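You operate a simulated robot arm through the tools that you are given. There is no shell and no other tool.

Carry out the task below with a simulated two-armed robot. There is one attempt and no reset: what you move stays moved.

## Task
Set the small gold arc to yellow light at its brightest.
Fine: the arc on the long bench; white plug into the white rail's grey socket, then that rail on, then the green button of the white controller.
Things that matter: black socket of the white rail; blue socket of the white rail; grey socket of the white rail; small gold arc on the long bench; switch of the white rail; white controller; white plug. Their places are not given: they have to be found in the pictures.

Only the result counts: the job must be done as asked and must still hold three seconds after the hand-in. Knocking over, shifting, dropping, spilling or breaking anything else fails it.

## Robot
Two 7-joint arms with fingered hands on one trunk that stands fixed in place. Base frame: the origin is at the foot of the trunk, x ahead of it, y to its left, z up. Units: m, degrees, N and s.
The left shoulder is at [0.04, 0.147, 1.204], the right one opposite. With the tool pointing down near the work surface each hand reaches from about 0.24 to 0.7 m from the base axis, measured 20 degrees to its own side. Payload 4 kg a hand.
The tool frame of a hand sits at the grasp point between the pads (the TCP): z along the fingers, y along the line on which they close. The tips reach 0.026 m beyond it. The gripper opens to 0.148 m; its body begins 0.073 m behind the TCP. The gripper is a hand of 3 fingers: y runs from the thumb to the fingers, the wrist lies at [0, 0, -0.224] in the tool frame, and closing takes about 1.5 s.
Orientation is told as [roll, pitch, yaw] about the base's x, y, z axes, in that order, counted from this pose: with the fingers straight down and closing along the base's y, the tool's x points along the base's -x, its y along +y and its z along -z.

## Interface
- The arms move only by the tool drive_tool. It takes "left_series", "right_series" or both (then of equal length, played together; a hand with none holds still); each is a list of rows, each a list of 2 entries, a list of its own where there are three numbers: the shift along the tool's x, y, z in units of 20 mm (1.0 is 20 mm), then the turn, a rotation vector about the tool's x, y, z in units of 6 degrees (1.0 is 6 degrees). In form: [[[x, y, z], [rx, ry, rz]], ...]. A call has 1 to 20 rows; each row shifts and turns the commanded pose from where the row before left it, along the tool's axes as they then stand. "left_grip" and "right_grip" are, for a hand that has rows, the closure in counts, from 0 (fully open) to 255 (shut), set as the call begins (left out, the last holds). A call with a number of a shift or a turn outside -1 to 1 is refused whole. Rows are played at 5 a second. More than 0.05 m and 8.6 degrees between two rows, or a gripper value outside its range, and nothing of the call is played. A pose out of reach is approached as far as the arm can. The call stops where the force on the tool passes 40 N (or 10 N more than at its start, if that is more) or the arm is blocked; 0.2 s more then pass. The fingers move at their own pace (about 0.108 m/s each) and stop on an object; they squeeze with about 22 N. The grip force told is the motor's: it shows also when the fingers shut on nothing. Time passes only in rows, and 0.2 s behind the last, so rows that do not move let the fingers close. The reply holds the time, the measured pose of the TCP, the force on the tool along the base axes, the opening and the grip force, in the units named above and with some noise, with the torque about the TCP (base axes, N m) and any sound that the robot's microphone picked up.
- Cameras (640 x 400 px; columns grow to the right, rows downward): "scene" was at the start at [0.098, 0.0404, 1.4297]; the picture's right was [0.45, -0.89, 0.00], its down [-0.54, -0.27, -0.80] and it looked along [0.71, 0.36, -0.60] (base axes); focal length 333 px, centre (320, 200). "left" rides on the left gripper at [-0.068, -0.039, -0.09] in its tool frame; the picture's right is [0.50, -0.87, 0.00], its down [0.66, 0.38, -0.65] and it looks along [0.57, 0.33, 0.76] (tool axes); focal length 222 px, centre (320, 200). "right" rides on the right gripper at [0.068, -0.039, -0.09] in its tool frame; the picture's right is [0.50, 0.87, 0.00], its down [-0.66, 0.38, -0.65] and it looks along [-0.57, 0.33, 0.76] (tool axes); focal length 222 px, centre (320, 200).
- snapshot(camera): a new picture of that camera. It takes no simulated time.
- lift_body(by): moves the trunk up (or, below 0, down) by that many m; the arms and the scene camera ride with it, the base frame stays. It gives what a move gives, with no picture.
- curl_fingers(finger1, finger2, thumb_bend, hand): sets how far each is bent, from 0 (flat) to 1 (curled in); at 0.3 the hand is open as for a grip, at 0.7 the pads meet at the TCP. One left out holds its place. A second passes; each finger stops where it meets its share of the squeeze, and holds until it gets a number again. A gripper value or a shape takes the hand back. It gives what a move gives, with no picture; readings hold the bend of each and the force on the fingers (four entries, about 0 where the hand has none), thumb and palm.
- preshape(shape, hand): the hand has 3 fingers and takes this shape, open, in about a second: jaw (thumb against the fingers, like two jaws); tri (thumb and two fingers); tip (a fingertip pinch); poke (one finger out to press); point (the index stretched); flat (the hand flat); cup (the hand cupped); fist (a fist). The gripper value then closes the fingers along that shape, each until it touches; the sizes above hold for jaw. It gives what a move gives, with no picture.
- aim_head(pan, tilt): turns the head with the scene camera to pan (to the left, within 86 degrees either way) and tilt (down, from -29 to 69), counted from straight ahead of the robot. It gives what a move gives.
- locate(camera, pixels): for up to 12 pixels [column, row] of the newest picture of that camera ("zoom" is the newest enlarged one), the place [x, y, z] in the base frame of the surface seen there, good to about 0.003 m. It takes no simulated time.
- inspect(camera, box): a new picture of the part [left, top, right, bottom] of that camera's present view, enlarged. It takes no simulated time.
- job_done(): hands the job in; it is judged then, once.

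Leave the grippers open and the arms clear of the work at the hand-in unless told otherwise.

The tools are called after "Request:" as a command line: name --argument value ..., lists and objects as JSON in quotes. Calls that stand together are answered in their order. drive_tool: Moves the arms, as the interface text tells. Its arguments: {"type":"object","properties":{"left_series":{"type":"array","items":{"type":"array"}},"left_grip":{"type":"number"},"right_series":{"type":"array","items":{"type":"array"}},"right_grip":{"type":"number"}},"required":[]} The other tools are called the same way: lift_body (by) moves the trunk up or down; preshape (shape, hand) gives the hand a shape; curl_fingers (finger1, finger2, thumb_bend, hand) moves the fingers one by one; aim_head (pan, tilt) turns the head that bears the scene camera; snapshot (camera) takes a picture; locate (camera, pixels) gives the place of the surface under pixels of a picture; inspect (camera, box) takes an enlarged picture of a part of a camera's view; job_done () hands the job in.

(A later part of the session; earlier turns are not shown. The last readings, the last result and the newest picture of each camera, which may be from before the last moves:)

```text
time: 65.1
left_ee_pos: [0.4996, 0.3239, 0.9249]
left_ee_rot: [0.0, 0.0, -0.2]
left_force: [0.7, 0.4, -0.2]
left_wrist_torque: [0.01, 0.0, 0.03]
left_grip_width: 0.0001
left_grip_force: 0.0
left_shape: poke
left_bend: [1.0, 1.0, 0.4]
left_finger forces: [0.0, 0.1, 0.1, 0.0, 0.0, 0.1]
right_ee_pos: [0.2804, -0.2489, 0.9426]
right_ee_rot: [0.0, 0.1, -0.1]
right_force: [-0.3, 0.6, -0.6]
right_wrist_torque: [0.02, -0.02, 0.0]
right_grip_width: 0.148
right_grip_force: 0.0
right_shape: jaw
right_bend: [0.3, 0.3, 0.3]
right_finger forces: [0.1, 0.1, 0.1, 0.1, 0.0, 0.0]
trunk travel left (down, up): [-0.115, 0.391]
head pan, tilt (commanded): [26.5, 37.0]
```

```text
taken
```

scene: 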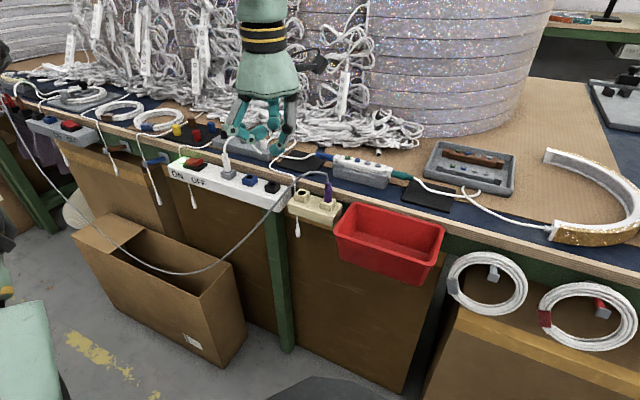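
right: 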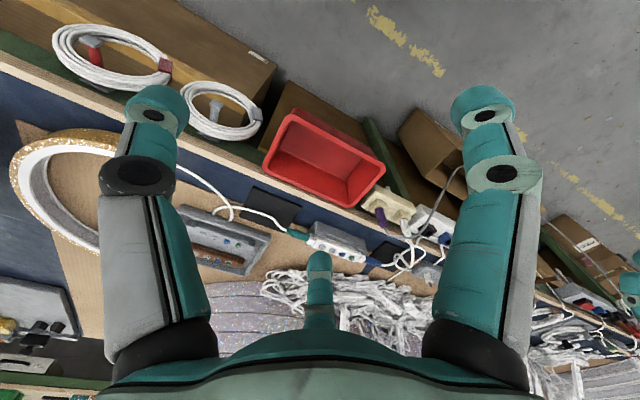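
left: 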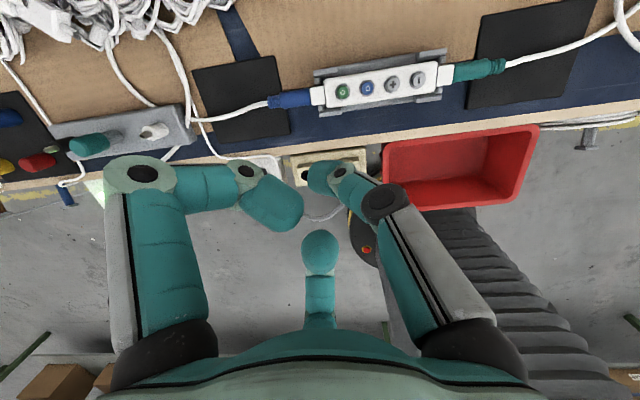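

Clear view now. I tilt the hand 22° toward forward-right and move the thumb tip to ≈5 cm above the green button.

Request:
drive_tool --left_series '[[[0, 0, 0], [0.77, -0.95, 0]], [[0, 0, 0], [0.77, -0.95, 0]], [[0, 0, 0], [0.77, -0.95, 0]], [[-0.8825, -0.24, 0.521], [0, 0, 0]], [[-0.8825, -0.24, 0.521], [0, 0, 0]], [[-0.8825, -0.24, 0.521], [0, 0, 0]], [[-0.8825, -0.24, 0.521], [0, 0, 0]], [[-0.8825, -0.24, 0.521], [0, 0, 0]], [[-0.8825, -0.24, 0.521], [0, 0, 0]], [[-0.8825, -0.24, 0.521], [0, 0, 0]], [[-0.8825, -0.24, 0.521], [0, 0, 0]], [[0, 0, 0], [0, 0, 0]]]'

Request:
snapshot --camera "scene"

Request:
inspect --camera "scene" --box '[290, 110, 418, 190]'

Request:
snapshot --camera "left"

```text
time: 67.7
left_ee_pos: [0.6579, 0.2722, 0.8987]
left_ee_rot: [-14.3, -16.9, 2.0]
left_force: [-0.1, -0.3, -0.1]
left_wrist_torque: [0.04, 0.0, -0.01]
left_grip_width: 0.0003
left_grip_force: 0.0
left_shape: poke
left_bend: [1.0, 1.0, 0.4]
left_finger forces: [0.1, 0.0, 0.1, 0.0, 0.0, 0.0]
right_ee_pos: [0.2807, -0.2488, 0.9419]
right_ee_rot: [-0.2, 0.1, 0.0]
right_force: [0.1, 0.7, -0.3]
right_wrist_torque: [0.01, -0.02, 0.03]
right_grip_width: 0.1479
right_grip_force: 0.1
right_shape: jaw
right_bend: [0.3, 0.3, 0.3]
right_finger forces: [0.0, 0.0, 0.0, 0.0, 0.1, 0.1]
trunk travel left (down, up): [-0.115, 0.391]
head pan, tilt (commanded): [26.5, 37.0]
```

```text
taken
```

scene: 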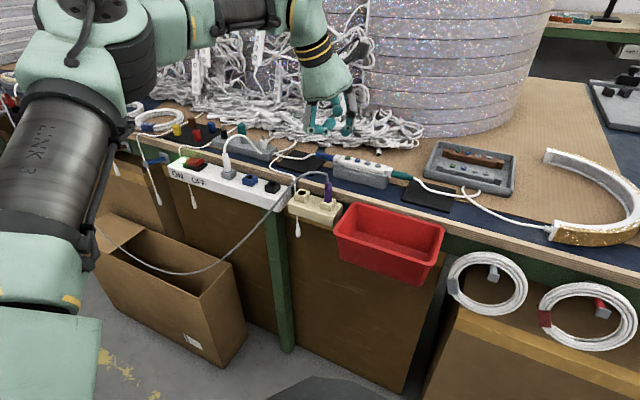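

```text
5.00 times, centred on (354, 150) of scene
```

zoom: 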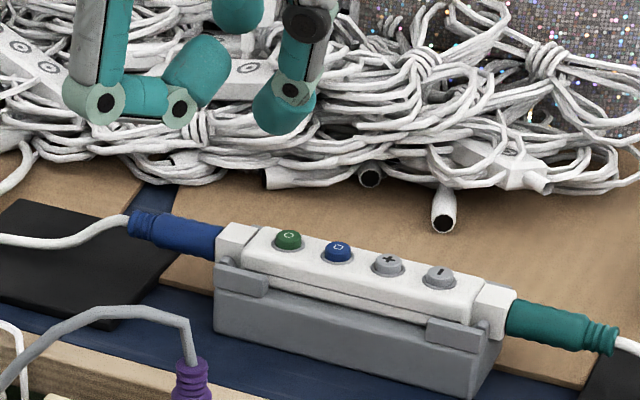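

```text
taken
```

left: 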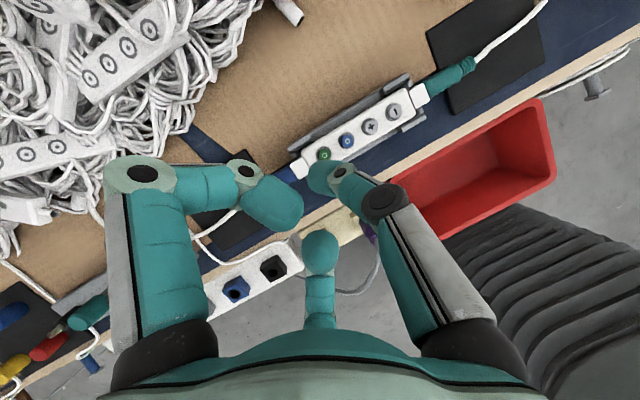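

Reached. I measure the thumb tip (zoom (285,115)) and the green button (zoom (288,238)) from this view.

Request:
locate --camera "zoom" --pixels '[[283, 110], [280, 130], [265, 115], [305, 120], [288, 235], [288, 243], [337, 247], [388, 260], [440, 273], [180, 120], [370, 140], [300, 160]]'

Request:
inspect --camera "left" --box '[270, 110, 398, 190]'

Request:
locate --camera "zoom" --pixels '[[270, 220], [385, 155], [500, 90], [610, 15], [225, 260], [250, 310], [230, 360], [270, 265], [275, 208]]'

```text
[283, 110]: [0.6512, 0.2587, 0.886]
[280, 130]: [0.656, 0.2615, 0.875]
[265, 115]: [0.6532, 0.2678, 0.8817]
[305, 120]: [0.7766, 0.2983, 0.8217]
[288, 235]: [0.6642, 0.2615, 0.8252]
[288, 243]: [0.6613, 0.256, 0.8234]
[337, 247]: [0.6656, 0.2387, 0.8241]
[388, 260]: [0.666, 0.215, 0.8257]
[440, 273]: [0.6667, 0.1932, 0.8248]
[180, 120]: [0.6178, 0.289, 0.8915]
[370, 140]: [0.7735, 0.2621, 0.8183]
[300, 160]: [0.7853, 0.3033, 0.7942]
```

```text
5.00 times, centred on (334, 150) of left
```

zoom: 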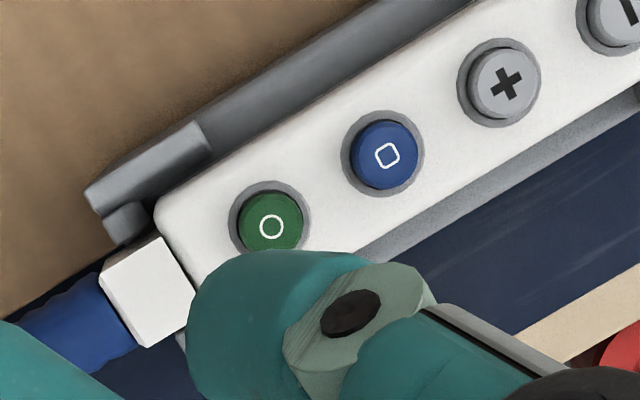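

```text
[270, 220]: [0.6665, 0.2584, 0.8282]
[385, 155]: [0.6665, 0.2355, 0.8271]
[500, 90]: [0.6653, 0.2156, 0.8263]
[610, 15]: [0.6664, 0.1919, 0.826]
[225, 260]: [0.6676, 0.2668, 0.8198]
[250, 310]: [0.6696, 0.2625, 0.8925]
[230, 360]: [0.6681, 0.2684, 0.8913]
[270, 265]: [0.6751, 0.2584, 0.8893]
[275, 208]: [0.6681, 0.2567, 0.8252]
```

Green button centre ≈ (0.6655, 0.2585, 0.827); tip centre ≈ (0.6635, 0.261), bottom ≈0.873. I correct by (+2, -2.5) mm and lower 38 mm, then check the alignment.

Request:
drive_tool --left_series '[[[-0.09, -0.118, 0.06], [0, 0, 0]], [[0.276, 0.224, 0.88], [0, 0, 0]], [[0.276, 0.224, 0.88], [0, 0, 0]], [[0, 0, 0], [0, 0, 0]]]'

Request:
inspect --camera "scene" --box '[310, 125, 390, 175]'

Request:
inspect --camera "left" --box '[270, 110, 398, 190]'

```text
time: 68.7
left_ee_pos: [0.6595, 0.2686, 0.8594]
left_ee_rot: [-14.3, -16.9, 2.1]
left_force: [0.3, 0.0, 0.4]
left_wrist_torque: [-0.01, -0.03, -0.04]
left_grip_width: 0.0
left_grip_force: 0.1
left_shape: poke
left_bend: [1.0, 1.0, 0.4]
left_finger forces: [0.1, 0.0, 0.0, 0.0, 0.1, 0.0]
right_ee_pos: [0.2817, -0.2482, 0.9435]
right_ee_rot: [0.1, 0.1, 0.1]
right_force: [-0.4, -0.8, 0.5]
right_wrist_torque: [0.0, 0.03, 0.04]
right_grip_width: 0.148
right_grip_force: 0.0
right_shape: jaw
right_bend: [0.3, 0.3, 0.3]
right_finger forces: [0.1, 0.1, 0.0, 0.1, 0.0, 0.0]
trunk travel left (down, up): [-0.115, 0.391]
head pan, tilt (commanded): [26.5, 37.0]
```

```text
8.00 times, centred on (350, 150) of scene
```

zoom: 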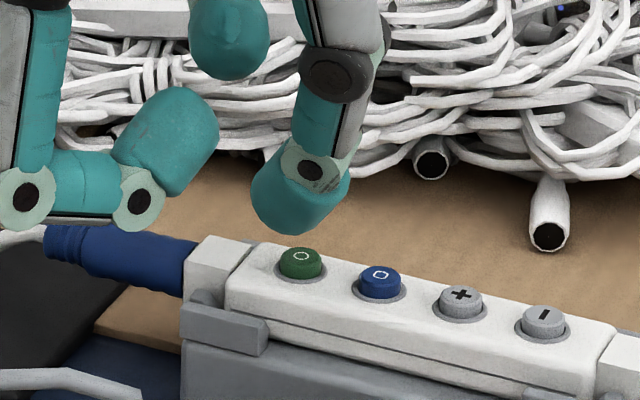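

```text
5.00 times, centred on (334, 150) of left
```

zoom: 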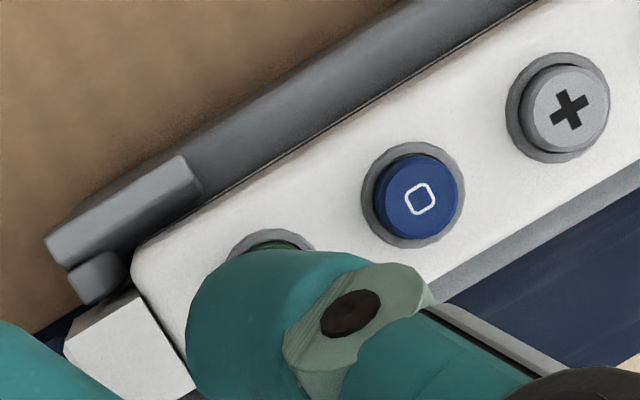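

The tip is about (+4, -3) mm short of the button's centre. I correct, lower 6 mm, then check force.

Request:
drive_tool --left_series '[[[-0.186, -0.139, 0.094], [0, 0, 0]], [[0.087, 0.071, 0.278], [0, 0, 0]], [[0, 0, 0], [0, 0, 0]]]'

Request:
inspect --camera "scene" --box '[310, 125, 390, 175]'

Request:
inspect --camera "left" --box '[270, 110, 398, 190]'

```text
time: 69.5
left_ee_pos: [0.6636, 0.2647, 0.8543]
left_ee_rot: [-14.2, -16.9, 2.0]
left_force: [-0.6, -0.1, -0.4]
left_wrist_torque: [-0.01, 0.02, 0.01]
left_grip_width: 0.0002
left_grip_force: 0.1
left_shape: poke
left_bend: [1.0, 1.0, 0.4]
left_finger forces: [0.0, 0.1, 0.0, 0.0, 0.0, 0.0]
right_ee_pos: [0.2815, -0.2484, 0.9429]
right_ee_rot: [0.0, 0.1, 0.1]
right_force: [0.4, -0.5, -0.3]
right_wrist_torque: [0.0, -0.01, 0.03]
right_grip_width: 0.1477
right_grip_force: 0.1
right_shape: jaw
right_bend: [0.3, 0.3, 0.3]
right_finger forces: [0.1, 0.0, 0.0, 0.0, 0.0, 0.0]
trunk travel left (down, up): [-0.115, 0.391]
head pan, tilt (commanded): [26.5, 37.0]
```

```text
8.00 times, centred on (350, 150) of scene
```

zoom: 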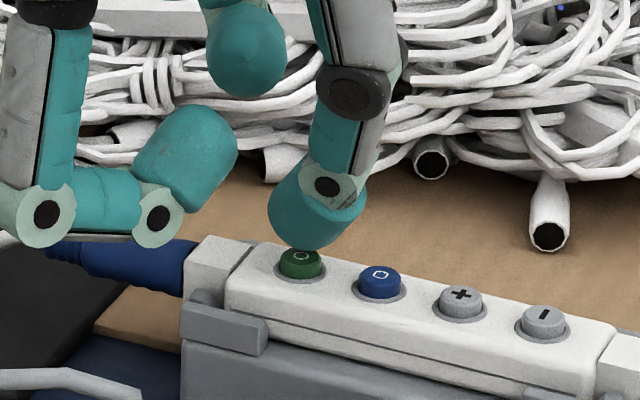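

```text
5.00 times, centred on (334, 150) of left
```

zoom: 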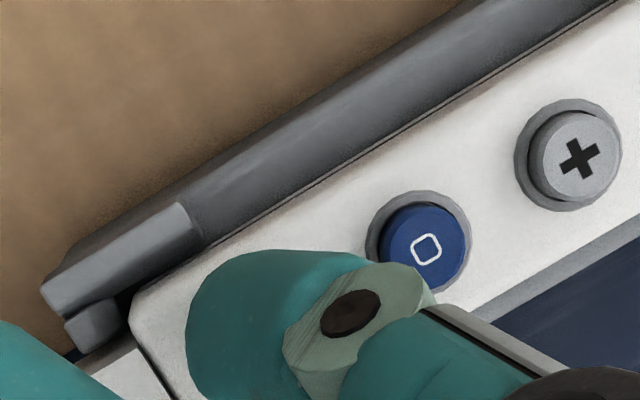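

Well aligned above the green button. I press down in 2-3 mm steps, watching for a click and the arc.

Request:
drive_tool --left_series '[[[0.044, 0.035, 0.139], [0, 0, 0]], [[0, 0, 0], [0, 0, 0]]]'

Request:
drive_tool --left_series '[[[0.029, 0.024, 0.093], [0, 0, 0]], [[0, 0, 0], [0, 0, 0]]]'

Request:
inspect --camera "scene" --box '[310, 125, 390, 175]'

Request:
inspect --camera "scene" --box '[400, 120, 640, 270]'

```text
time: 70.1
left_ee_pos: [0.6633, 0.2652, 0.85]
left_ee_rot: [-14.3, -17.0, 1.9]
left_force: [0.3, -0.7, 1.5]
left_wrist_torque: [-0.03, -0.02, -0.03]
left_grip_width: 0.0001
left_grip_force: 0.1
left_shape: poke
left_bend: [1.0, 1.0, 0.4]
left_finger forces: [0.1, 0.0, 0.1, 0.0, 1.4, 0.0]
right_ee_pos: [0.2803, -0.2492, 0.9431]
right_ee_rot: [0.1, 0.0, 0.0]
right_force: [0.5, -0.2, -0.3]
right_wrist_torque: [0.02, -0.03, -0.03]
right_grip_width: 0.1473
right_grip_force: 0.1
right_shape: jaw
right_bend: [0.3, 0.3, 0.3]
right_finger forces: [0.0, 0.1, 0.1, 0.0, 0.0, 0.0]
trunk travel left (down, up): [-0.115, 0.391]
head pan, tilt (commanded): [26.5, 37.0]
```

```text
time: 70.7
left_ee_pos: [0.6638, 0.2651, 0.8498]
left_ee_rot: [-14.4, -17.0, 1.9]
left_force: [0.3, -1.4, 4.3]
left_wrist_torque: [-0.06, -0.05, -0.01]
left_grip_width: 0.0
left_grip_force: 0.0
left_shape: poke
left_bend: [1.0, 1.0, 0.4]
left_finger forces: [0.1, 0.1, 0.0, 0.0, 4.1, 0.1]
right_ee_pos: [0.2805, -0.2497, 0.9435]
right_ee_rot: [0.1, 0.2, 0.0]
right_force: [0.1, 0.4, -0.1]
right_wrist_torque: [0.02, -0.01, -0.02]
right_grip_width: 0.1479
right_grip_force: 0.1
right_shape: jaw
right_bend: [0.3, 0.3, 0.3]
right_finger forces: [0.0, 0.0, 0.0, 0.0, 0.1, 0.0]
trunk travel left (down, up): [-0.115, 0.391]
head pan, tilt (commanded): [26.5, 37.0]
heard: click
```

```text
8.00 times, centred on (350, 150) of scene
```

zoom: 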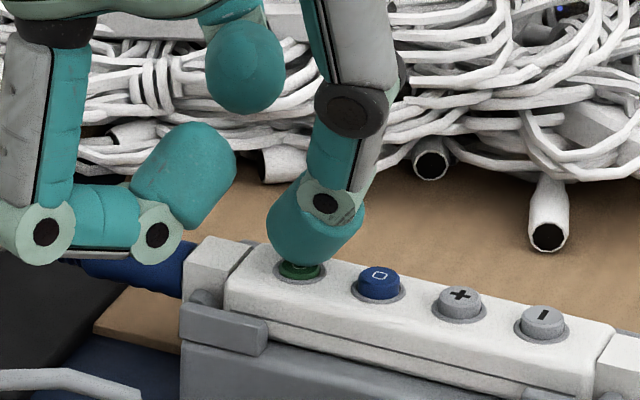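

```text
2.67 times, centred on (520, 195) of scene
```

zoom: 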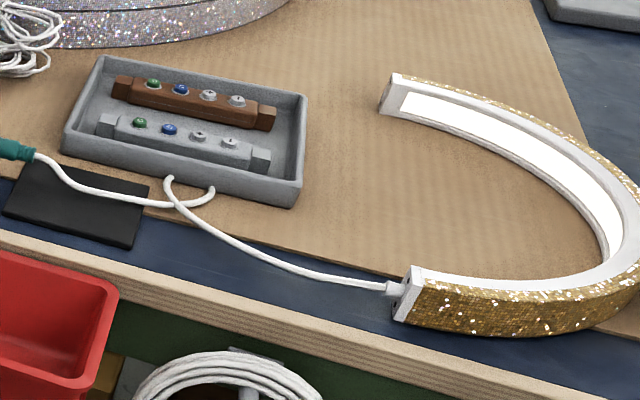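

A click, and the arc's inner strip is lit white. So green is power; I still need yellow and full brightness. I lift the tip 25 mm off and check that the light remains.

Request:
drive_tool --left_series '[[[-0.175, -0.142, -0.556], [0, 0, 0]], [[-0.175, -0.142, -0.556], [0, 0, 0]], [[0, 0, 0], [0, 0, 0]]]'

Request:
inspect --camera "scene" --box '[310, 125, 390, 175]'

Request:
inspect --camera "scene" --box '[480, 120, 640, 270]'

```text
time: 71.5
left_ee_pos: [0.6641, 0.2672, 0.872]
left_ee_rot: [-14.4, -16.9, 2.1]
left_force: [0.3, 0.0, -0.6]
left_wrist_torque: [0.01, -0.02, -0.03]
left_grip_width: 0.0001
left_grip_force: 0.1
left_shape: poke
left_bend: [1.0, 1.0, 0.4]
left_finger forces: [0.0, 0.0, 0.1, 0.1, 0.0, 0.0]
right_ee_pos: [0.2815, -0.2487, 0.9432]
right_ee_rot: [-0.1, 0.1, 0.1]
right_force: [-0.3, 0.3, -0.7]
right_wrist_torque: [0.01, 0.0, 0.02]
right_grip_width: 0.1478
right_grip_force: 0.1
right_shape: jaw
right_bend: [0.3, 0.3, 0.3]
right_finger forces: [0.0, 0.0, 0.1, 0.0, 0.0, 0.0]
trunk travel left (down, up): [-0.115, 0.391]
head pan, tilt (commanded): [26.5, 37.0]
```

```text
8.00 times, centred on (350, 150) of scene
```

zoom: 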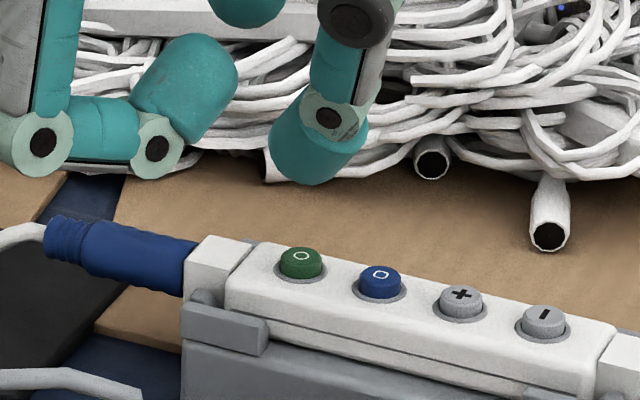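

```text
2.67 times, centred on (560, 195) of scene
```

zoom: 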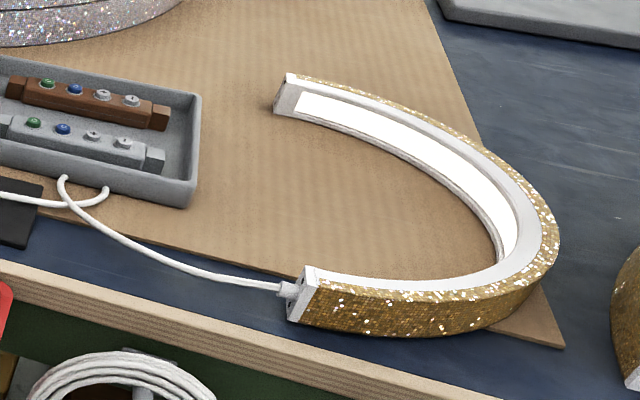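

The light stays white. Next is the blue button, 22 mm to the right (y≈0.2365). I shift there, lower to just above it, and check.

Request:
drive_tool --left_series '[[[-0.005, -0.535, 0.1375], [0, 0, 0]], [[-0.005, -0.535, 0.1375], [0, 0, 0]], [[0.124, 0.1, 0.394], [0, 0, 0]], [[0.124, 0.1, 0.394], [0, 0, 0]], [[0, 0, 0], [0, 0, 0]]]'

Request:
inspect --camera "scene" --box '[310, 125, 390, 175]'

Request:
inspect --camera "left" --box '[270, 110, 398, 190]'

```text
time: 72.7
left_ee_pos: [0.6667, 0.244, 0.8559]
left_ee_rot: [-14.3, -16.9, 1.9]
left_force: [-0.3, 0.6, 0.3]
left_wrist_torque: [-0.01, 0.02, -0.04]
left_grip_width: 0.0
left_grip_force: 0.0
left_shape: poke
left_bend: [1.0, 1.0, 0.4]
left_finger forces: [0.1, 0.0, 0.1, 0.0, 0.0, 0.0]
right_ee_pos: [0.2803, -0.2489, 0.9434]
right_ee_rot: [0.0, 0.2, 0.0]
right_force: [0.2, 0.7, 0.4]
right_wrist_torque: [-0.01, 0.01, -0.02]
right_grip_width: 0.1481
right_grip_force: 0.1
right_shape: jaw
right_bend: [0.3, 0.3, 0.3]
right_finger forces: [0.0, 0.1, 0.1, 0.0, 0.1, 0.1]
trunk travel left (down, up): [-0.115, 0.391]
head pan, tilt (commanded): [26.5, 37.0]
```

```text
8.00 times, centred on (350, 150) of scene
```

zoom: 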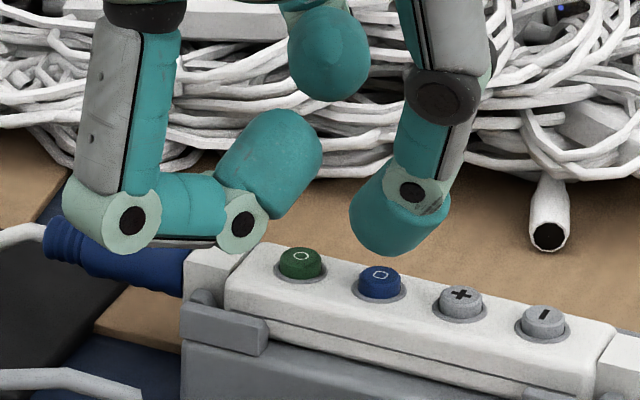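

```text
5.00 times, centred on (334, 150) of left
```

zoom: 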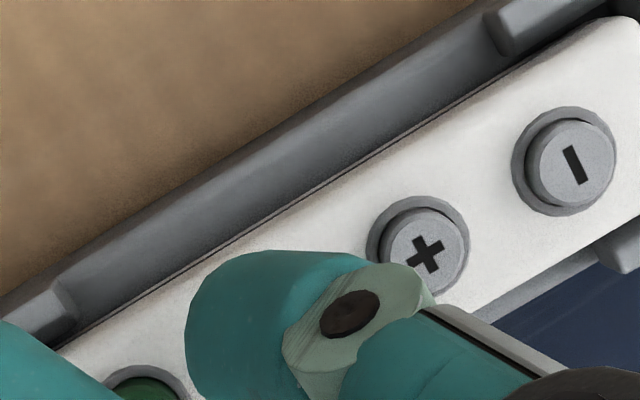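

Alignment is like that of the green press. I press the blue button in small steps.

Request:
drive_tool --left_series '[[[0.09, 0.082, 0.139], [0, 0, 0]], [[0, 0, 0], [0, 0, 0]]]'

Request:
drive_tool --left_series '[[[0.036, 0.03, 0.116], [0, 0, 0]], [[0, 0, 0], [0, 0, 0]]]'

Request:
inspect --camera "scene" --box '[310, 125, 390, 175]'

Request:
inspect --camera "scene" --box '[480, 120, 640, 270]'

```text
time: 73.3
left_ee_pos: [0.6648, 0.2442, 0.8522]
left_ee_rot: [-14.3, -16.9, 2.0]
left_force: [0.2, 0.6, 0.7]
left_wrist_torque: [0.01, 0.0, 0.04]
left_grip_width: 0.0
left_grip_force: 0.2
left_shape: poke
left_bend: [1.0, 1.0, 0.4]
left_finger forces: [0.0, 0.0, 0.0, 0.0, 0.1, 0.1]
right_ee_pos: [0.2804, -0.249, 0.9424]
right_ee_rot: [0.0, 0.1, -0.1]
right_force: [-0.2, 0.5, 0.1]
right_wrist_torque: [-0.02, -0.03, 0.03]
right_grip_width: 0.1479
right_grip_force: 0.0
right_shape: jaw
right_bend: [0.3, 0.3, 0.3]
right_finger forces: [0.0, 0.1, 0.0, 0.1, 0.0, 0.2]
trunk travel left (down, up): [-0.115, 0.391]
head pan, tilt (commanded): [26.5, 37.0]
```

```text
time: 73.9
left_ee_pos: [0.6642, 0.2447, 0.8494]
left_ee_rot: [-14.2, -16.9, 2.0]
left_force: [0.2, 0.9, 1.3]
left_wrist_torque: [0.0, 0.0, 0.0]
left_grip_width: 0.0
left_grip_force: 0.0
left_shape: poke
left_bend: [1.0, 1.0, 0.4]
left_finger forces: [0.0, 0.1, 0.1, 0.0, 1.5, 0.1]
right_ee_pos: [0.2806, -0.2492, 0.9435]
right_ee_rot: [0.1, 0.1, 0.0]
right_force: [0.9, 0.2, 0.9]
right_wrist_torque: [0.05, 0.0, -0.01]
right_grip_width: 0.1481
right_grip_force: 0.1
right_shape: jaw
right_bend: [0.3, 0.3, 0.3]
right_finger forces: [0.0, 0.0, 0.0, 0.1, 0.0, 0.0]
trunk travel left (down, up): [-0.115, 0.391]
head pan, tilt (commanded): [26.5, 37.0]
heard: click
```

```text
8.00 times, centred on (350, 150) of scene
```

zoom: 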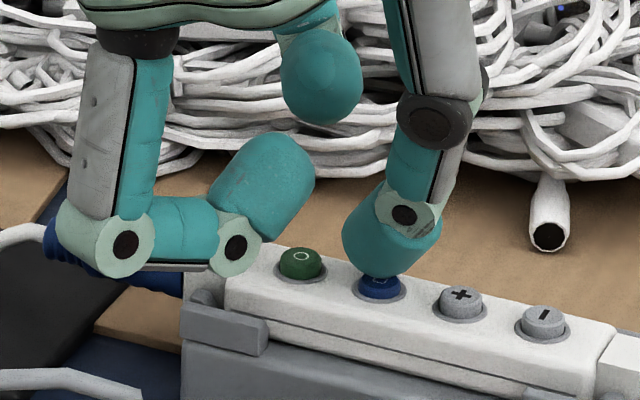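

```text
2.67 times, centred on (560, 195) of scene
```

zoom: 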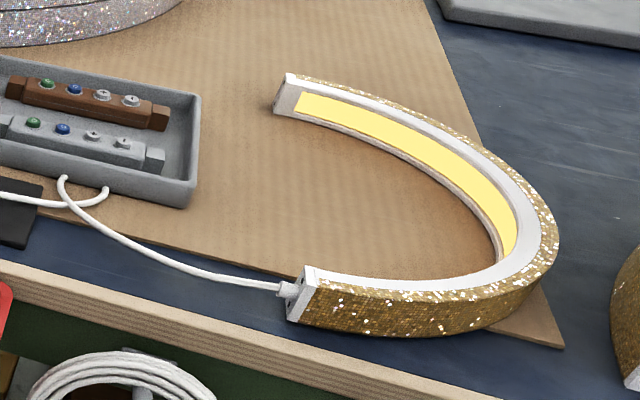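

One click and the arc turned yellow. I lift 22 mm off and check that it holds, then go for the + button.

Request:
drive_tool --left_series '[[[-0.16, -0.13, -0.51], [0, 0, 0]], [[-0.16, -0.13, -0.51], [0, 0, 0]], [[0, 0, 0], [0, 0, 0]]]'

Request:
inspect --camera "scene" --box '[540, 130, 640, 230]'

Request:
inspect --camera "scene" --box '[310, 125, 390, 175]'

```text
time: 74.7
left_ee_pos: [0.6656, 0.244, 0.8716]
left_ee_rot: [-14.3, -16.9, 1.9]
left_force: [-0.3, -1.0, 0.1]
left_wrist_torque: [-0.01, 0.04, 0.01]
left_grip_width: 0.0
left_grip_force: 0.0
left_shape: poke
left_bend: [1.0, 1.0, 0.4]
left_finger forces: [0.0, 0.0, 0.1, 0.1, 0.0, 0.0]
right_ee_pos: [0.2798, -0.2489, 0.9426]
right_ee_rot: [-0.1, 0.1, 0.1]
right_force: [0.0, 0.4, 0.0]
right_wrist_torque: [-0.01, 0.0, 0.02]
right_grip_width: 0.1479
right_grip_force: 0.0
right_shape: jaw
right_bend: [0.3, 0.3, 0.3]
right_finger forces: [0.1, 0.1, 0.0, 0.0, 0.0, 0.0]
trunk travel left (down, up): [-0.115, 0.391]
head pan, tilt (commanded): [26.5, 37.0]
```

```text
4.00 times, centred on (590, 180) of scene
```

zoom: 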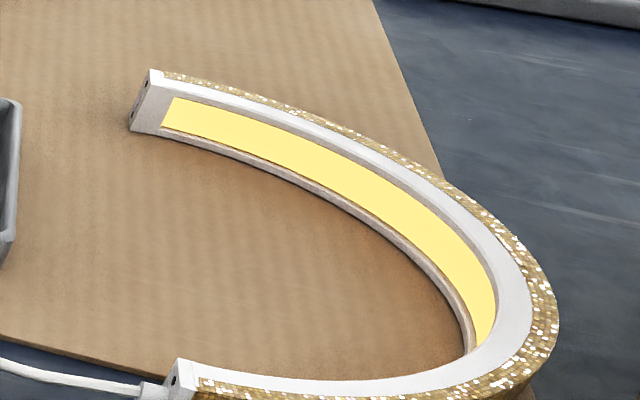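

```text
8.00 times, centred on (350, 150) of scene
```

zoom: 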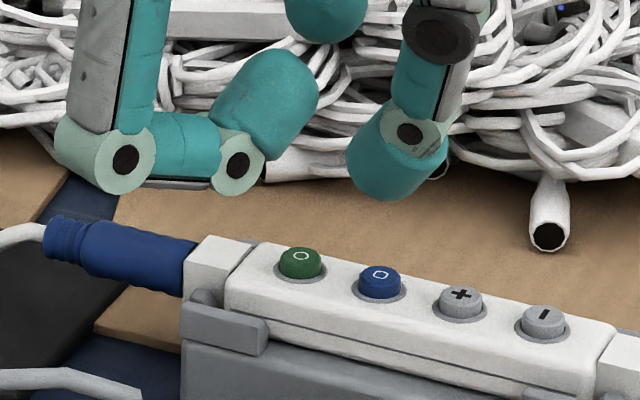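

The shade looks paler than a moment ago; I compare with the same crop as before to see whether it changes with time.

Request:
inspect --camera "scene" --box '[480, 120, 640, 270]'

Request:
drive_tool --left_series '[[[0, 0, 0], [0, 0, 0]], [[0, 0, 0], [0, 0, 0]], [[0, 0, 0], [0, 0, 0]], [[0, 0, 0], [0, 0, 0]], [[0, 0, 0], [0, 0, 0]]]'

Request:
inspect --camera "scene" --box '[480, 120, 640, 270]'

```text
2.67 times, centred on (560, 195) of scene
```

zoom: 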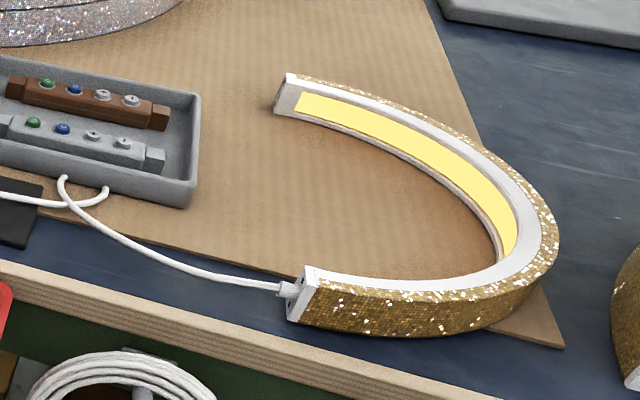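

```text
time: 75.9
left_ee_pos: [0.6648, 0.2444, 0.8724]
left_ee_rot: [-14.3, -16.9, 2.0]
left_force: [-0.4, 0.9, 0.1]
left_wrist_torque: [-0.02, -0.04, -0.01]
left_grip_width: 0.0
left_grip_force: 0.1
left_shape: poke
left_bend: [1.0, 1.0, 0.4]
left_finger forces: [0.0, 0.0, 0.0, 0.1, 0.0, 0.0]
right_ee_pos: [0.2803, -0.2495, 0.9429]
right_ee_rot: [0.1, 0.1, 0.1]
right_force: [0.4, 0.5, -0.4]
right_wrist_torque: [0.02, 0.02, 0.01]
right_grip_width: 0.1481
right_grip_force: 0.1
right_shape: jaw
right_bend: [0.3, 0.3, 0.3]
right_finger forces: [0.1, 0.0, 0.0, 0.1, 0.1, 0.0]
trunk travel left (down, up): [-0.115, 0.391]
head pan, tilt (commanded): [26.5, 37.0]
```

```text
2.67 times, centred on (560, 195) of scene
```

zoom: 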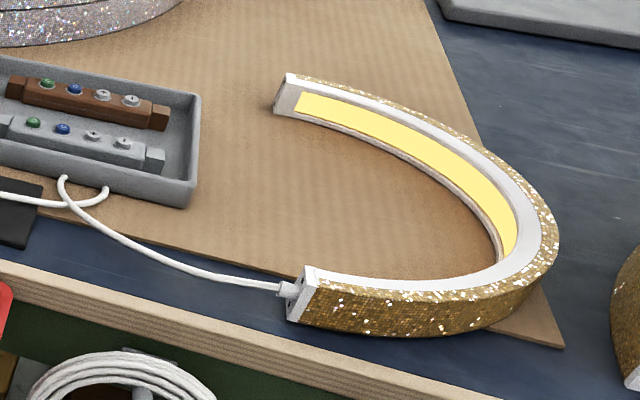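

Stable yellow. Now to the + button, 21 mm further right: shift, lower to just above, check.

Request:
drive_tool --left_series '[[[0.02, -0.51, 0.12], [0, 0, 0]], [[0.02, -0.51, 0.12], [0, 0, 0]], [[0.131, 0.106, 0.417], [0, 0, 0]], [[0.131, 0.106, 0.417], [0, 0, 0]], [[0, 0, 0], [0, 0, 0]]]'

Request:
inspect --camera "scene" --box '[310, 125, 390, 175]'

Request:
inspect --camera "left" --box '[270, 110, 398, 190]'

```text
time: 77.1
left_ee_pos: [0.6584, 0.2269, 0.853]
left_ee_rot: [-14.3, -16.9, 1.9]
left_force: [-0.6, -0.6, -0.6]
left_wrist_torque: [-0.01, 0.01, -0.01]
left_grip_width: 0.0001
left_grip_force: 0.1
left_shape: poke
left_bend: [1.0, 1.0, 0.4]
left_finger forces: [0.0, 0.0, 0.1, 0.0, 0.0, 0.0]
left hand out of reach, approached as far as the arm can: row 2
right_ee_pos: [0.2797, -0.2497, 0.9429]
right_ee_rot: [0.0, 0.1, 0.0]
right_force: [-0.9, -0.7, -0.3]
right_wrist_torque: [0.02, -0.01, -0.01]
right_grip_width: 0.1479
right_grip_force: 0.2
right_shape: jaw
right_bend: [0.3, 0.3, 0.3]
right_finger forces: [0.1, 0.0, 0.0, 0.1, 0.0, 0.1]
trunk travel left (down, up): [-0.115, 0.391]
head pan, tilt (commanded): [26.5, 37.0]
```

```text
8.00 times, centred on (350, 150) of scene
```

zoom: 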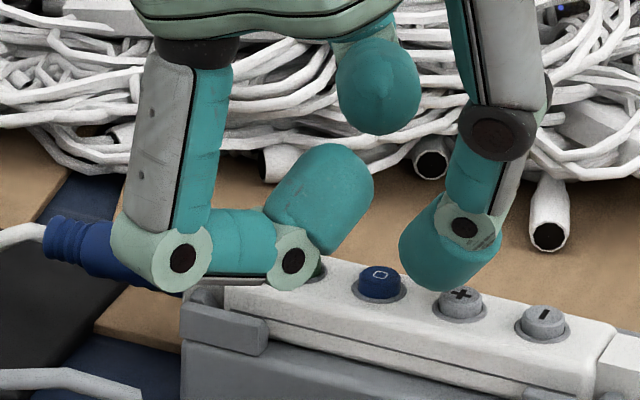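

```text
5.00 times, centred on (334, 150) of left
```

zoom: 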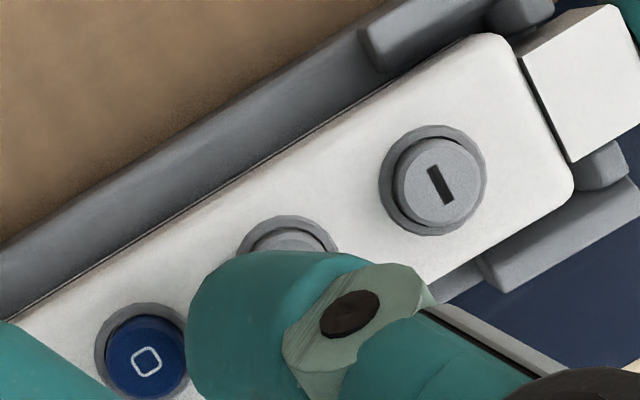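

The arm stopped ~6 mm short of the + button. I lift 20 mm, tilt the hand 6° more toward forward-right (that gives the reach), then go over the + button and lower again.

Request:
drive_tool --left_series '[[[-0.291, -0.236, -0.927], [0, 0, 0]], [[0, 0, 0], [0.755, -0.652, -0.071]], [[-0.195, -0.135, 0.125], [0, 0, 0]], [[0.158, 0.14, 0.398], [0, 0, 0]], [[0.158, 0.14, 0.398], [0, 0, 0]], [[0, 0, 0], [0, 0, 0]]]'

Request:
inspect --camera "scene" --box '[310, 125, 390, 175]'

Request:
inspect --camera "left" --box '[270, 110, 398, 190]'

```text
time: 78.5
left_ee_pos: [0.6615, 0.2226, 0.8557]
left_ee_rot: [-19.3, -20.5, 3.6]
left_force: [0.4, -0.3, -0.2]
left_wrist_torque: [0.03, -0.02, 0.01]
left_grip_width: 0.0
left_grip_force: 0.1
left_shape: poke
left_bend: [1.0, 1.0, 0.4]
left_finger forces: [0.0, 0.0, 0.0, 0.0, 0.1, 0.0]
right_ee_pos: [0.2816, -0.248, 0.9424]
right_ee_rot: [0.0, 0.1, 0.0]
right_force: [0.2, -0.2, -0.5]
right_wrist_torque: [0.02, 0.02, 0.02]
right_grip_width: 0.1477
right_grip_force: 0.1
right_shape: jaw
right_bend: [0.3, 0.3, 0.3]
right_finger forces: [0.0, 0.0, 0.0, 0.0, 0.0, 0.0]
trunk travel left (down, up): [-0.115, 0.391]
head pan, tilt (commanded): [26.5, 37.0]
```

```text
8.00 times, centred on (350, 150) of scene
```

zoom: 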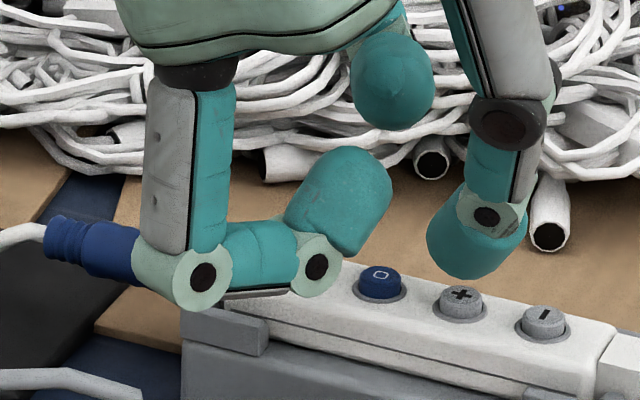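

```text
5.00 times, centred on (334, 150) of left
```

zoom: 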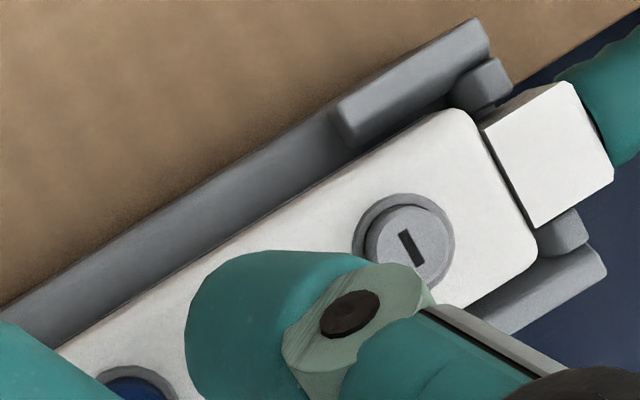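

Reach is fine now. The curled finger comes close to the controller's left end, so I measure its height and the tip's.

Request:
inspect --camera "scene" --box '[310, 125, 390, 175]'

Request:
locate --camera "zoom" --pixels '[[320, 288], [305, 292], [200, 300], [340, 240], [350, 255], [260, 285], [470, 270], [440, 262], [461, 293], [461, 300], [545, 315], [380, 275]]'

```text
8.00 times, centred on (350, 150) of scene
```

zoom: 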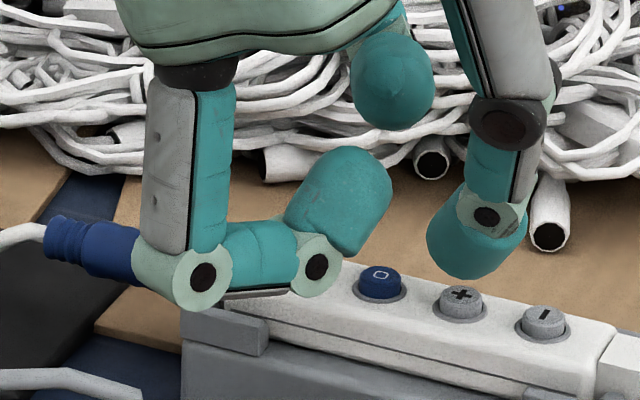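

```text
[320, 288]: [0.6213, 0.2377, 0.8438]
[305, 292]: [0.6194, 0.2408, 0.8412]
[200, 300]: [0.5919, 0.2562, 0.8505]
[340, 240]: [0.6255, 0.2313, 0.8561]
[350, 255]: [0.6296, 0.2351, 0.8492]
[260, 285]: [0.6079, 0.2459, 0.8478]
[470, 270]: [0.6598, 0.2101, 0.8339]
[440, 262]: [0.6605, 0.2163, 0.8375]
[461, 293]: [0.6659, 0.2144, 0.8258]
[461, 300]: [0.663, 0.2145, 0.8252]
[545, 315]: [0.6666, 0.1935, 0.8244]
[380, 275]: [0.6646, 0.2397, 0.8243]
```

Finger clearance is fine (its bottom ≈0.84 in front of the controller). Tip is 1-2 mm right of the + centre; I correct and press in steps.

Request:
drive_tool --left_series '[[[0.11, 0.129, 0.137], [0, 0, 0]], [[0, 0, 0], [0, 0, 0]]]'

Request:
drive_tool --left_series '[[[0.044, 0.039, 0.11], [0, 0, 0]], [[0, 0, 0], [0, 0, 0]]]'

Request:
inspect --camera "scene" --box '[310, 125, 390, 175]'

Request:
inspect --camera "scene" --box '[480, 120, 640, 270]'

```text
time: 79.1
left_ee_pos: [0.6615, 0.2251, 0.8509]
left_ee_rot: [-19.3, -20.5, 3.7]
left_force: [0.0, -0.6, -0.3]
left_wrist_torque: [-0.01, -0.04, 0.0]
left_grip_width: 0.0002
left_grip_force: 0.1
left_shape: poke
left_bend: [1.0, 1.0, 0.4]
left_finger forces: [0.1, 0.0, 0.0, 0.1, 0.0, 0.0]
right_ee_pos: [0.2819, -0.249, 0.942]
right_ee_rot: [0.0, 0.1, 0.0]
right_force: [0.2, 0.2, 0.6]
right_wrist_torque: [-0.01, -0.01, 0.03]
right_grip_width: 0.148
right_grip_force: 0.1
right_shape: jaw
right_bend: [0.3, 0.3, 0.3]
right_finger forces: [0.1, 0.1, 0.0, 0.0, 0.0, 0.0]
trunk travel left (down, up): [-0.115, 0.391]
head pan, tilt (commanded): [26.5, 37.0]
```

```text
time: 79.7
left_ee_pos: [0.6618, 0.2245, 0.849]
left_ee_rot: [-19.3, -20.7, 3.6]
left_force: [0.5, 0.0, 1.7]
left_wrist_torque: [0.02, -0.05, -0.01]
left_grip_width: 0.0
left_grip_force: 0.1
left_shape: poke
left_bend: [1.0, 1.0, 0.4]
left_finger forces: [0.1, 0.1, 0.0, 0.0, 1.6, 0.0]
right_ee_pos: [0.2822, -0.2491, 0.9429]
right_ee_rot: [0.2, 0.1, 0.0]
right_force: [-0.1, 0.2, -0.4]
right_wrist_torque: [0.0, 0.03, 0.05]
right_grip_width: 0.1481
right_grip_force: 0.1
right_shape: jaw
right_bend: [0.3, 0.3, 0.3]
right_finger forces: [0.0, 0.0, 0.1, 0.0, 0.0, 0.1]
trunk travel left (down, up): [-0.115, 0.391]
head pan, tilt (commanded): [26.5, 37.0]
heard: click
```

```text
8.00 times, centred on (350, 150) of scene
```

zoom: 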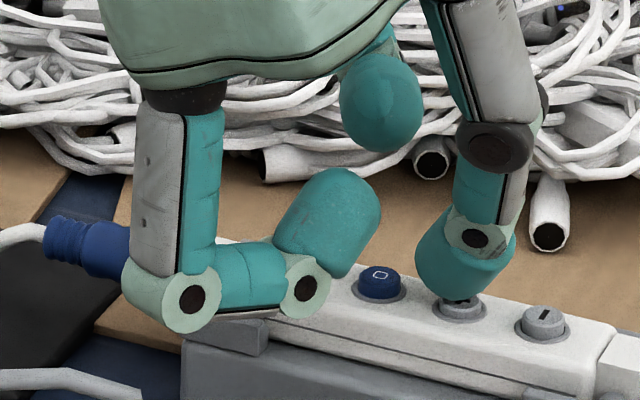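

```text
2.67 times, centred on (560, 195) of scene
```

zoom: 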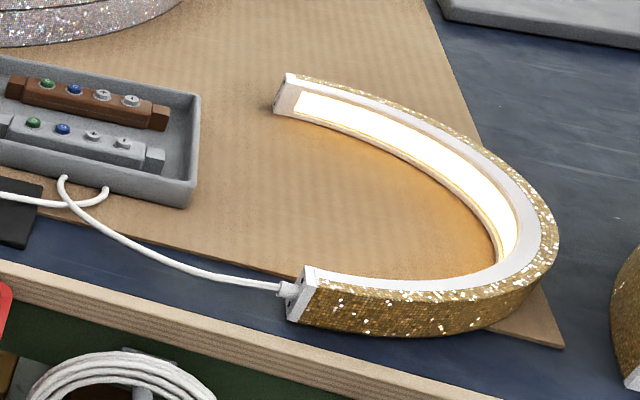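

Brighter: strip saturates and a warm yellow glow falls on the board. I release (7 mm up) and press + again, watching for further increase.

Request:
drive_tool --left_series '[[[-0.123, -0.1085, -0.309], [0, 0, 0]], [[0, 0, 0], [0, 0, 0]], [[0, 0, 0], [0, 0, 0]]]'

Request:
drive_tool --left_series '[[[0.088, 0.0775, 0.221], [0, 0, 0]], [[0.035, 0.031, 0.088], [0, 0, 0]], [[0, 0, 0], [0, 0, 0]]]'

Request:
inspect --camera "scene" --box '[480, 120, 640, 270]'

```text
time: 80.5
left_ee_pos: [0.6617, 0.2245, 0.8548]
left_ee_rot: [-19.3, -20.5, 3.6]
left_force: [-0.6, -0.4, -0.4]
left_wrist_torque: [0.02, 0.01, 0.02]
left_grip_width: 0.0001
left_grip_force: 0.1
left_shape: poke
left_bend: [1.0, 1.0, 0.4]
left_finger forces: [0.0, 0.1, 0.0, 0.0, 0.0, 0.1]
right_ee_pos: [0.2799, -0.2488, 0.9428]
right_ee_rot: [0.0, 0.1, 0.0]
right_force: [1.2, 0.0, -0.6]
right_wrist_torque: [0.02, -0.01, 0.03]
right_grip_width: 0.1478
right_grip_force: 0.0
right_shape: jaw
right_bend: [0.3, 0.3, 0.3]
right_finger forces: [0.0, 0.1, 0.0, 0.0, 0.1, 0.0]
trunk travel left (down, up): [-0.115, 0.391]
head pan, tilt (commanded): [26.5, 37.0]
```

```text
time: 81.3
left_ee_pos: [0.6604, 0.224, 0.8491]
left_ee_rot: [-19.3, -20.5, 3.7]
left_force: [0.3, 1.2, 2.2]
left_wrist_torque: [0.01, -0.01, -0.02]
left_grip_width: 0.0
left_grip_force: 0.0
left_shape: poke
left_bend: [1.0, 1.0, 0.4]
left_finger forces: [0.0, 0.0, 0.1, 0.1, 1.8, 0.1]
right_ee_pos: [0.2809, -0.2492, 0.9427]
right_ee_rot: [0.1, 0.1, 0.1]
right_force: [-0.3, 0.6, -0.5]
right_wrist_torque: [-0.02, 0.02, 0.03]
right_grip_width: 0.1478
right_grip_force: 0.0
right_shape: jaw
right_bend: [0.3, 0.3, 0.3]
right_finger forces: [0.1, 0.0, 0.0, 0.0, 0.1, 0.1]
trunk travel left (down, up): [-0.115, 0.391]
head pan, tilt (commanded): [26.5, 37.0]
heard: click
```

```text
2.67 times, centred on (560, 195) of scene
```

zoom: 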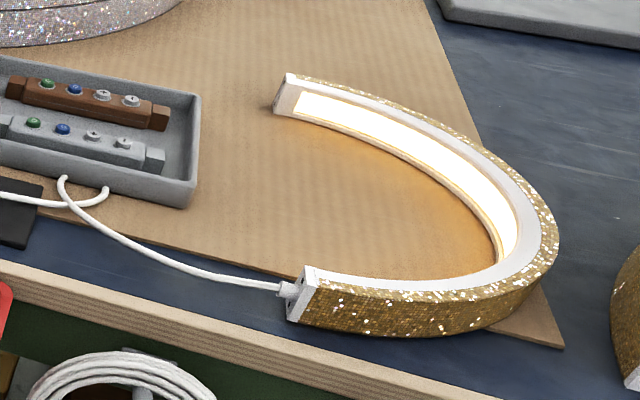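

A second click with no visible change. To be sure it's the top level, I take a close view now, release, press once more and compare.

Request:
inspect --camera "scene" --box '[540, 150, 620, 200]'

Request:
drive_tool --left_series '[[[-0.123, -0.1085, -0.309], [0, 0, 0]], [[0, 0, 0], [0, 0, 0]], [[0, 0, 0], [0, 0, 0]]]'

Request:
inspect --camera "scene" --box '[540, 150, 620, 200]'

Request:
drive_tool --left_series '[[[0.088, 0.0775, 0.221], [0, 0, 0]], [[0.035, 0.031, 0.088], [0, 0, 0]], [[0, 0, 0], [0, 0, 0]]]'

Request:
inspect --camera "scene" --box '[540, 150, 620, 200]'

```text
8.00 times, centred on (580, 175) of scene
```

zoom: 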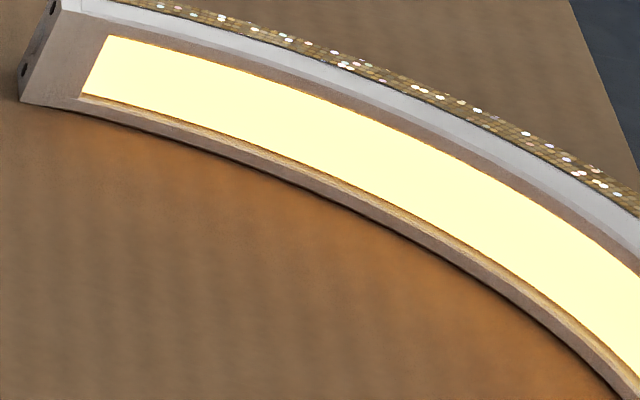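

```text
time: 82.1
left_ee_pos: [0.6612, 0.2259, 0.8546]
left_ee_rot: [-19.3, -20.5, 3.6]
left_force: [-0.3, 0.2, -0.2]
left_wrist_torque: [0.02, 0.0, 0.0]
left_grip_width: 0.0002
left_grip_force: 0.0
left_shape: poke
left_bend: [1.0, 1.0, 0.4]
left_finger forces: [0.0, 0.1, 0.0, 0.1, 0.1, 0.1]
right_ee_pos: [0.2802, -0.249, 0.9438]
right_ee_rot: [0.0, 0.1, 0.0]
right_force: [-0.2, 0.0, -0.1]
right_wrist_torque: [0.03, 0.0, -0.02]
right_grip_width: 0.1479
right_grip_force: 0.1
right_shape: jaw
right_bend: [0.3, 0.3, 0.3]
right_finger forces: [0.1, 0.1, 0.1, 0.1, 0.0, 0.0]
trunk travel left (down, up): [-0.115, 0.391]
head pan, tilt (commanded): [26.5, 37.0]
```

```text
8.00 times, centred on (580, 175) of scene
```

zoom: 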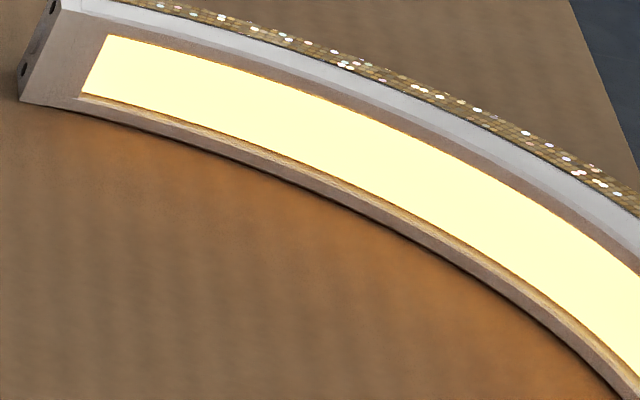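

```text
time: 82.9
left_ee_pos: [0.6605, 0.2242, 0.8483]
left_ee_rot: [-19.2, -20.6, 3.7]
left_force: [0.7, 0.7, 2.0]
left_wrist_torque: [-0.01, -0.02, 0.01]
left_grip_width: 0.0
left_grip_force: 0.0
left_shape: poke
left_bend: [1.0, 1.0, 0.4]
left_finger forces: [0.0, 0.0, 0.0, 0.0, 2.1, 0.0]
right_ee_pos: [0.2816, -0.2496, 0.9428]
right_ee_rot: [0.0, 0.1, 0.0]
right_force: [-0.5, 0.4, -0.6]
right_wrist_torque: [-0.04, 0.02, 0.01]
right_grip_width: 0.1478
right_grip_force: 0.0
right_shape: jaw
right_bend: [0.3, 0.3, 0.3]
right_finger forces: [0.0, 0.1, 0.0, 0.0, 0.0, 0.1]
trunk travel left (down, up): [-0.115, 0.391]
head pan, tilt (commanded): [26.5, 37.0]
heard: click
```

```text
8.00 times, centred on (580, 175) of scene
```

zoom: 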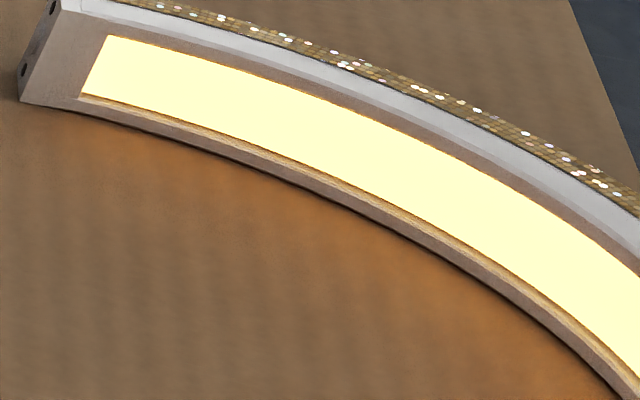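

No further change with the third click: + is at its maximum, the light is yellow. I now release and lift the hand straight up 12 cm.

Request:
drive_tool --left_series '[[[-0.175, -0.155, -0.442], [0, 0, 0]], [[-0.351, -0.31, -0.883], [0, 0, 0]], [[-0.351, -0.31, -0.883], [0, 0, 0]], [[-0.351, -0.31, -0.883], [0, 0, 0]], [[-0.351, -0.31, -0.883], [0, 0, 0]], [[-0.351, -0.31, -0.883], [0, 0, 0]], [[-0.351, -0.31, -0.883], [0, 0, 0]], [[0, 0, 0], [0, 0, 0]]]'

Request:
snapshot --camera "scene"

```text
time: 84.7
left_ee_pos: [0.661, 0.226, 0.9584]
left_ee_rot: [-19.3, -20.4, 3.6]
left_force: [-0.7, 0.0, 0.2]
left_wrist_torque: [0.01, 0.01, 0.0]
left_grip_width: 0.0
left_grip_force: 0.0
left_shape: poke
left_bend: [1.0, 1.0, 0.4]
left_finger forces: [0.0, 0.1, 0.1, 0.0, 0.0, 0.0]
left hand out of reach, approached as far as the arm can: row 7
right_ee_pos: [0.2803, -0.2487, 0.9431]
right_ee_rot: [0.0, 0.1, 0.0]
right_force: [-0.1, 0.8, -0.3]
right_wrist_torque: [0.03, 0.02, -0.02]
right_grip_width: 0.148
right_grip_force: 0.0
right_shape: jaw
right_bend: [0.3, 0.3, 0.3]
right_finger forces: [0.0, 0.1, 0.0, 0.0, 0.1, 0.1]
trunk travel left (down, up): [-0.115, 0.391]
head pan, tilt (commanded): [26.5, 37.0]
```

```text
taken
```

scene: 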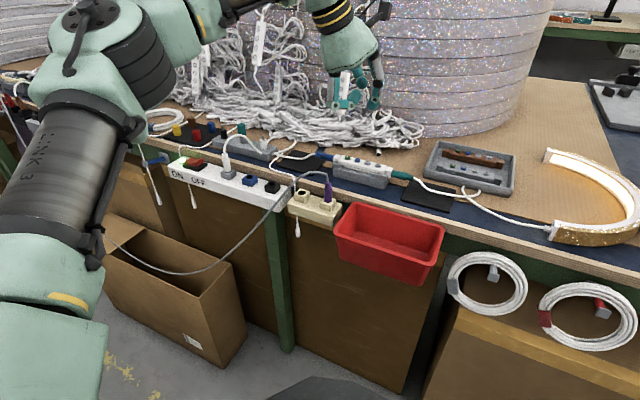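

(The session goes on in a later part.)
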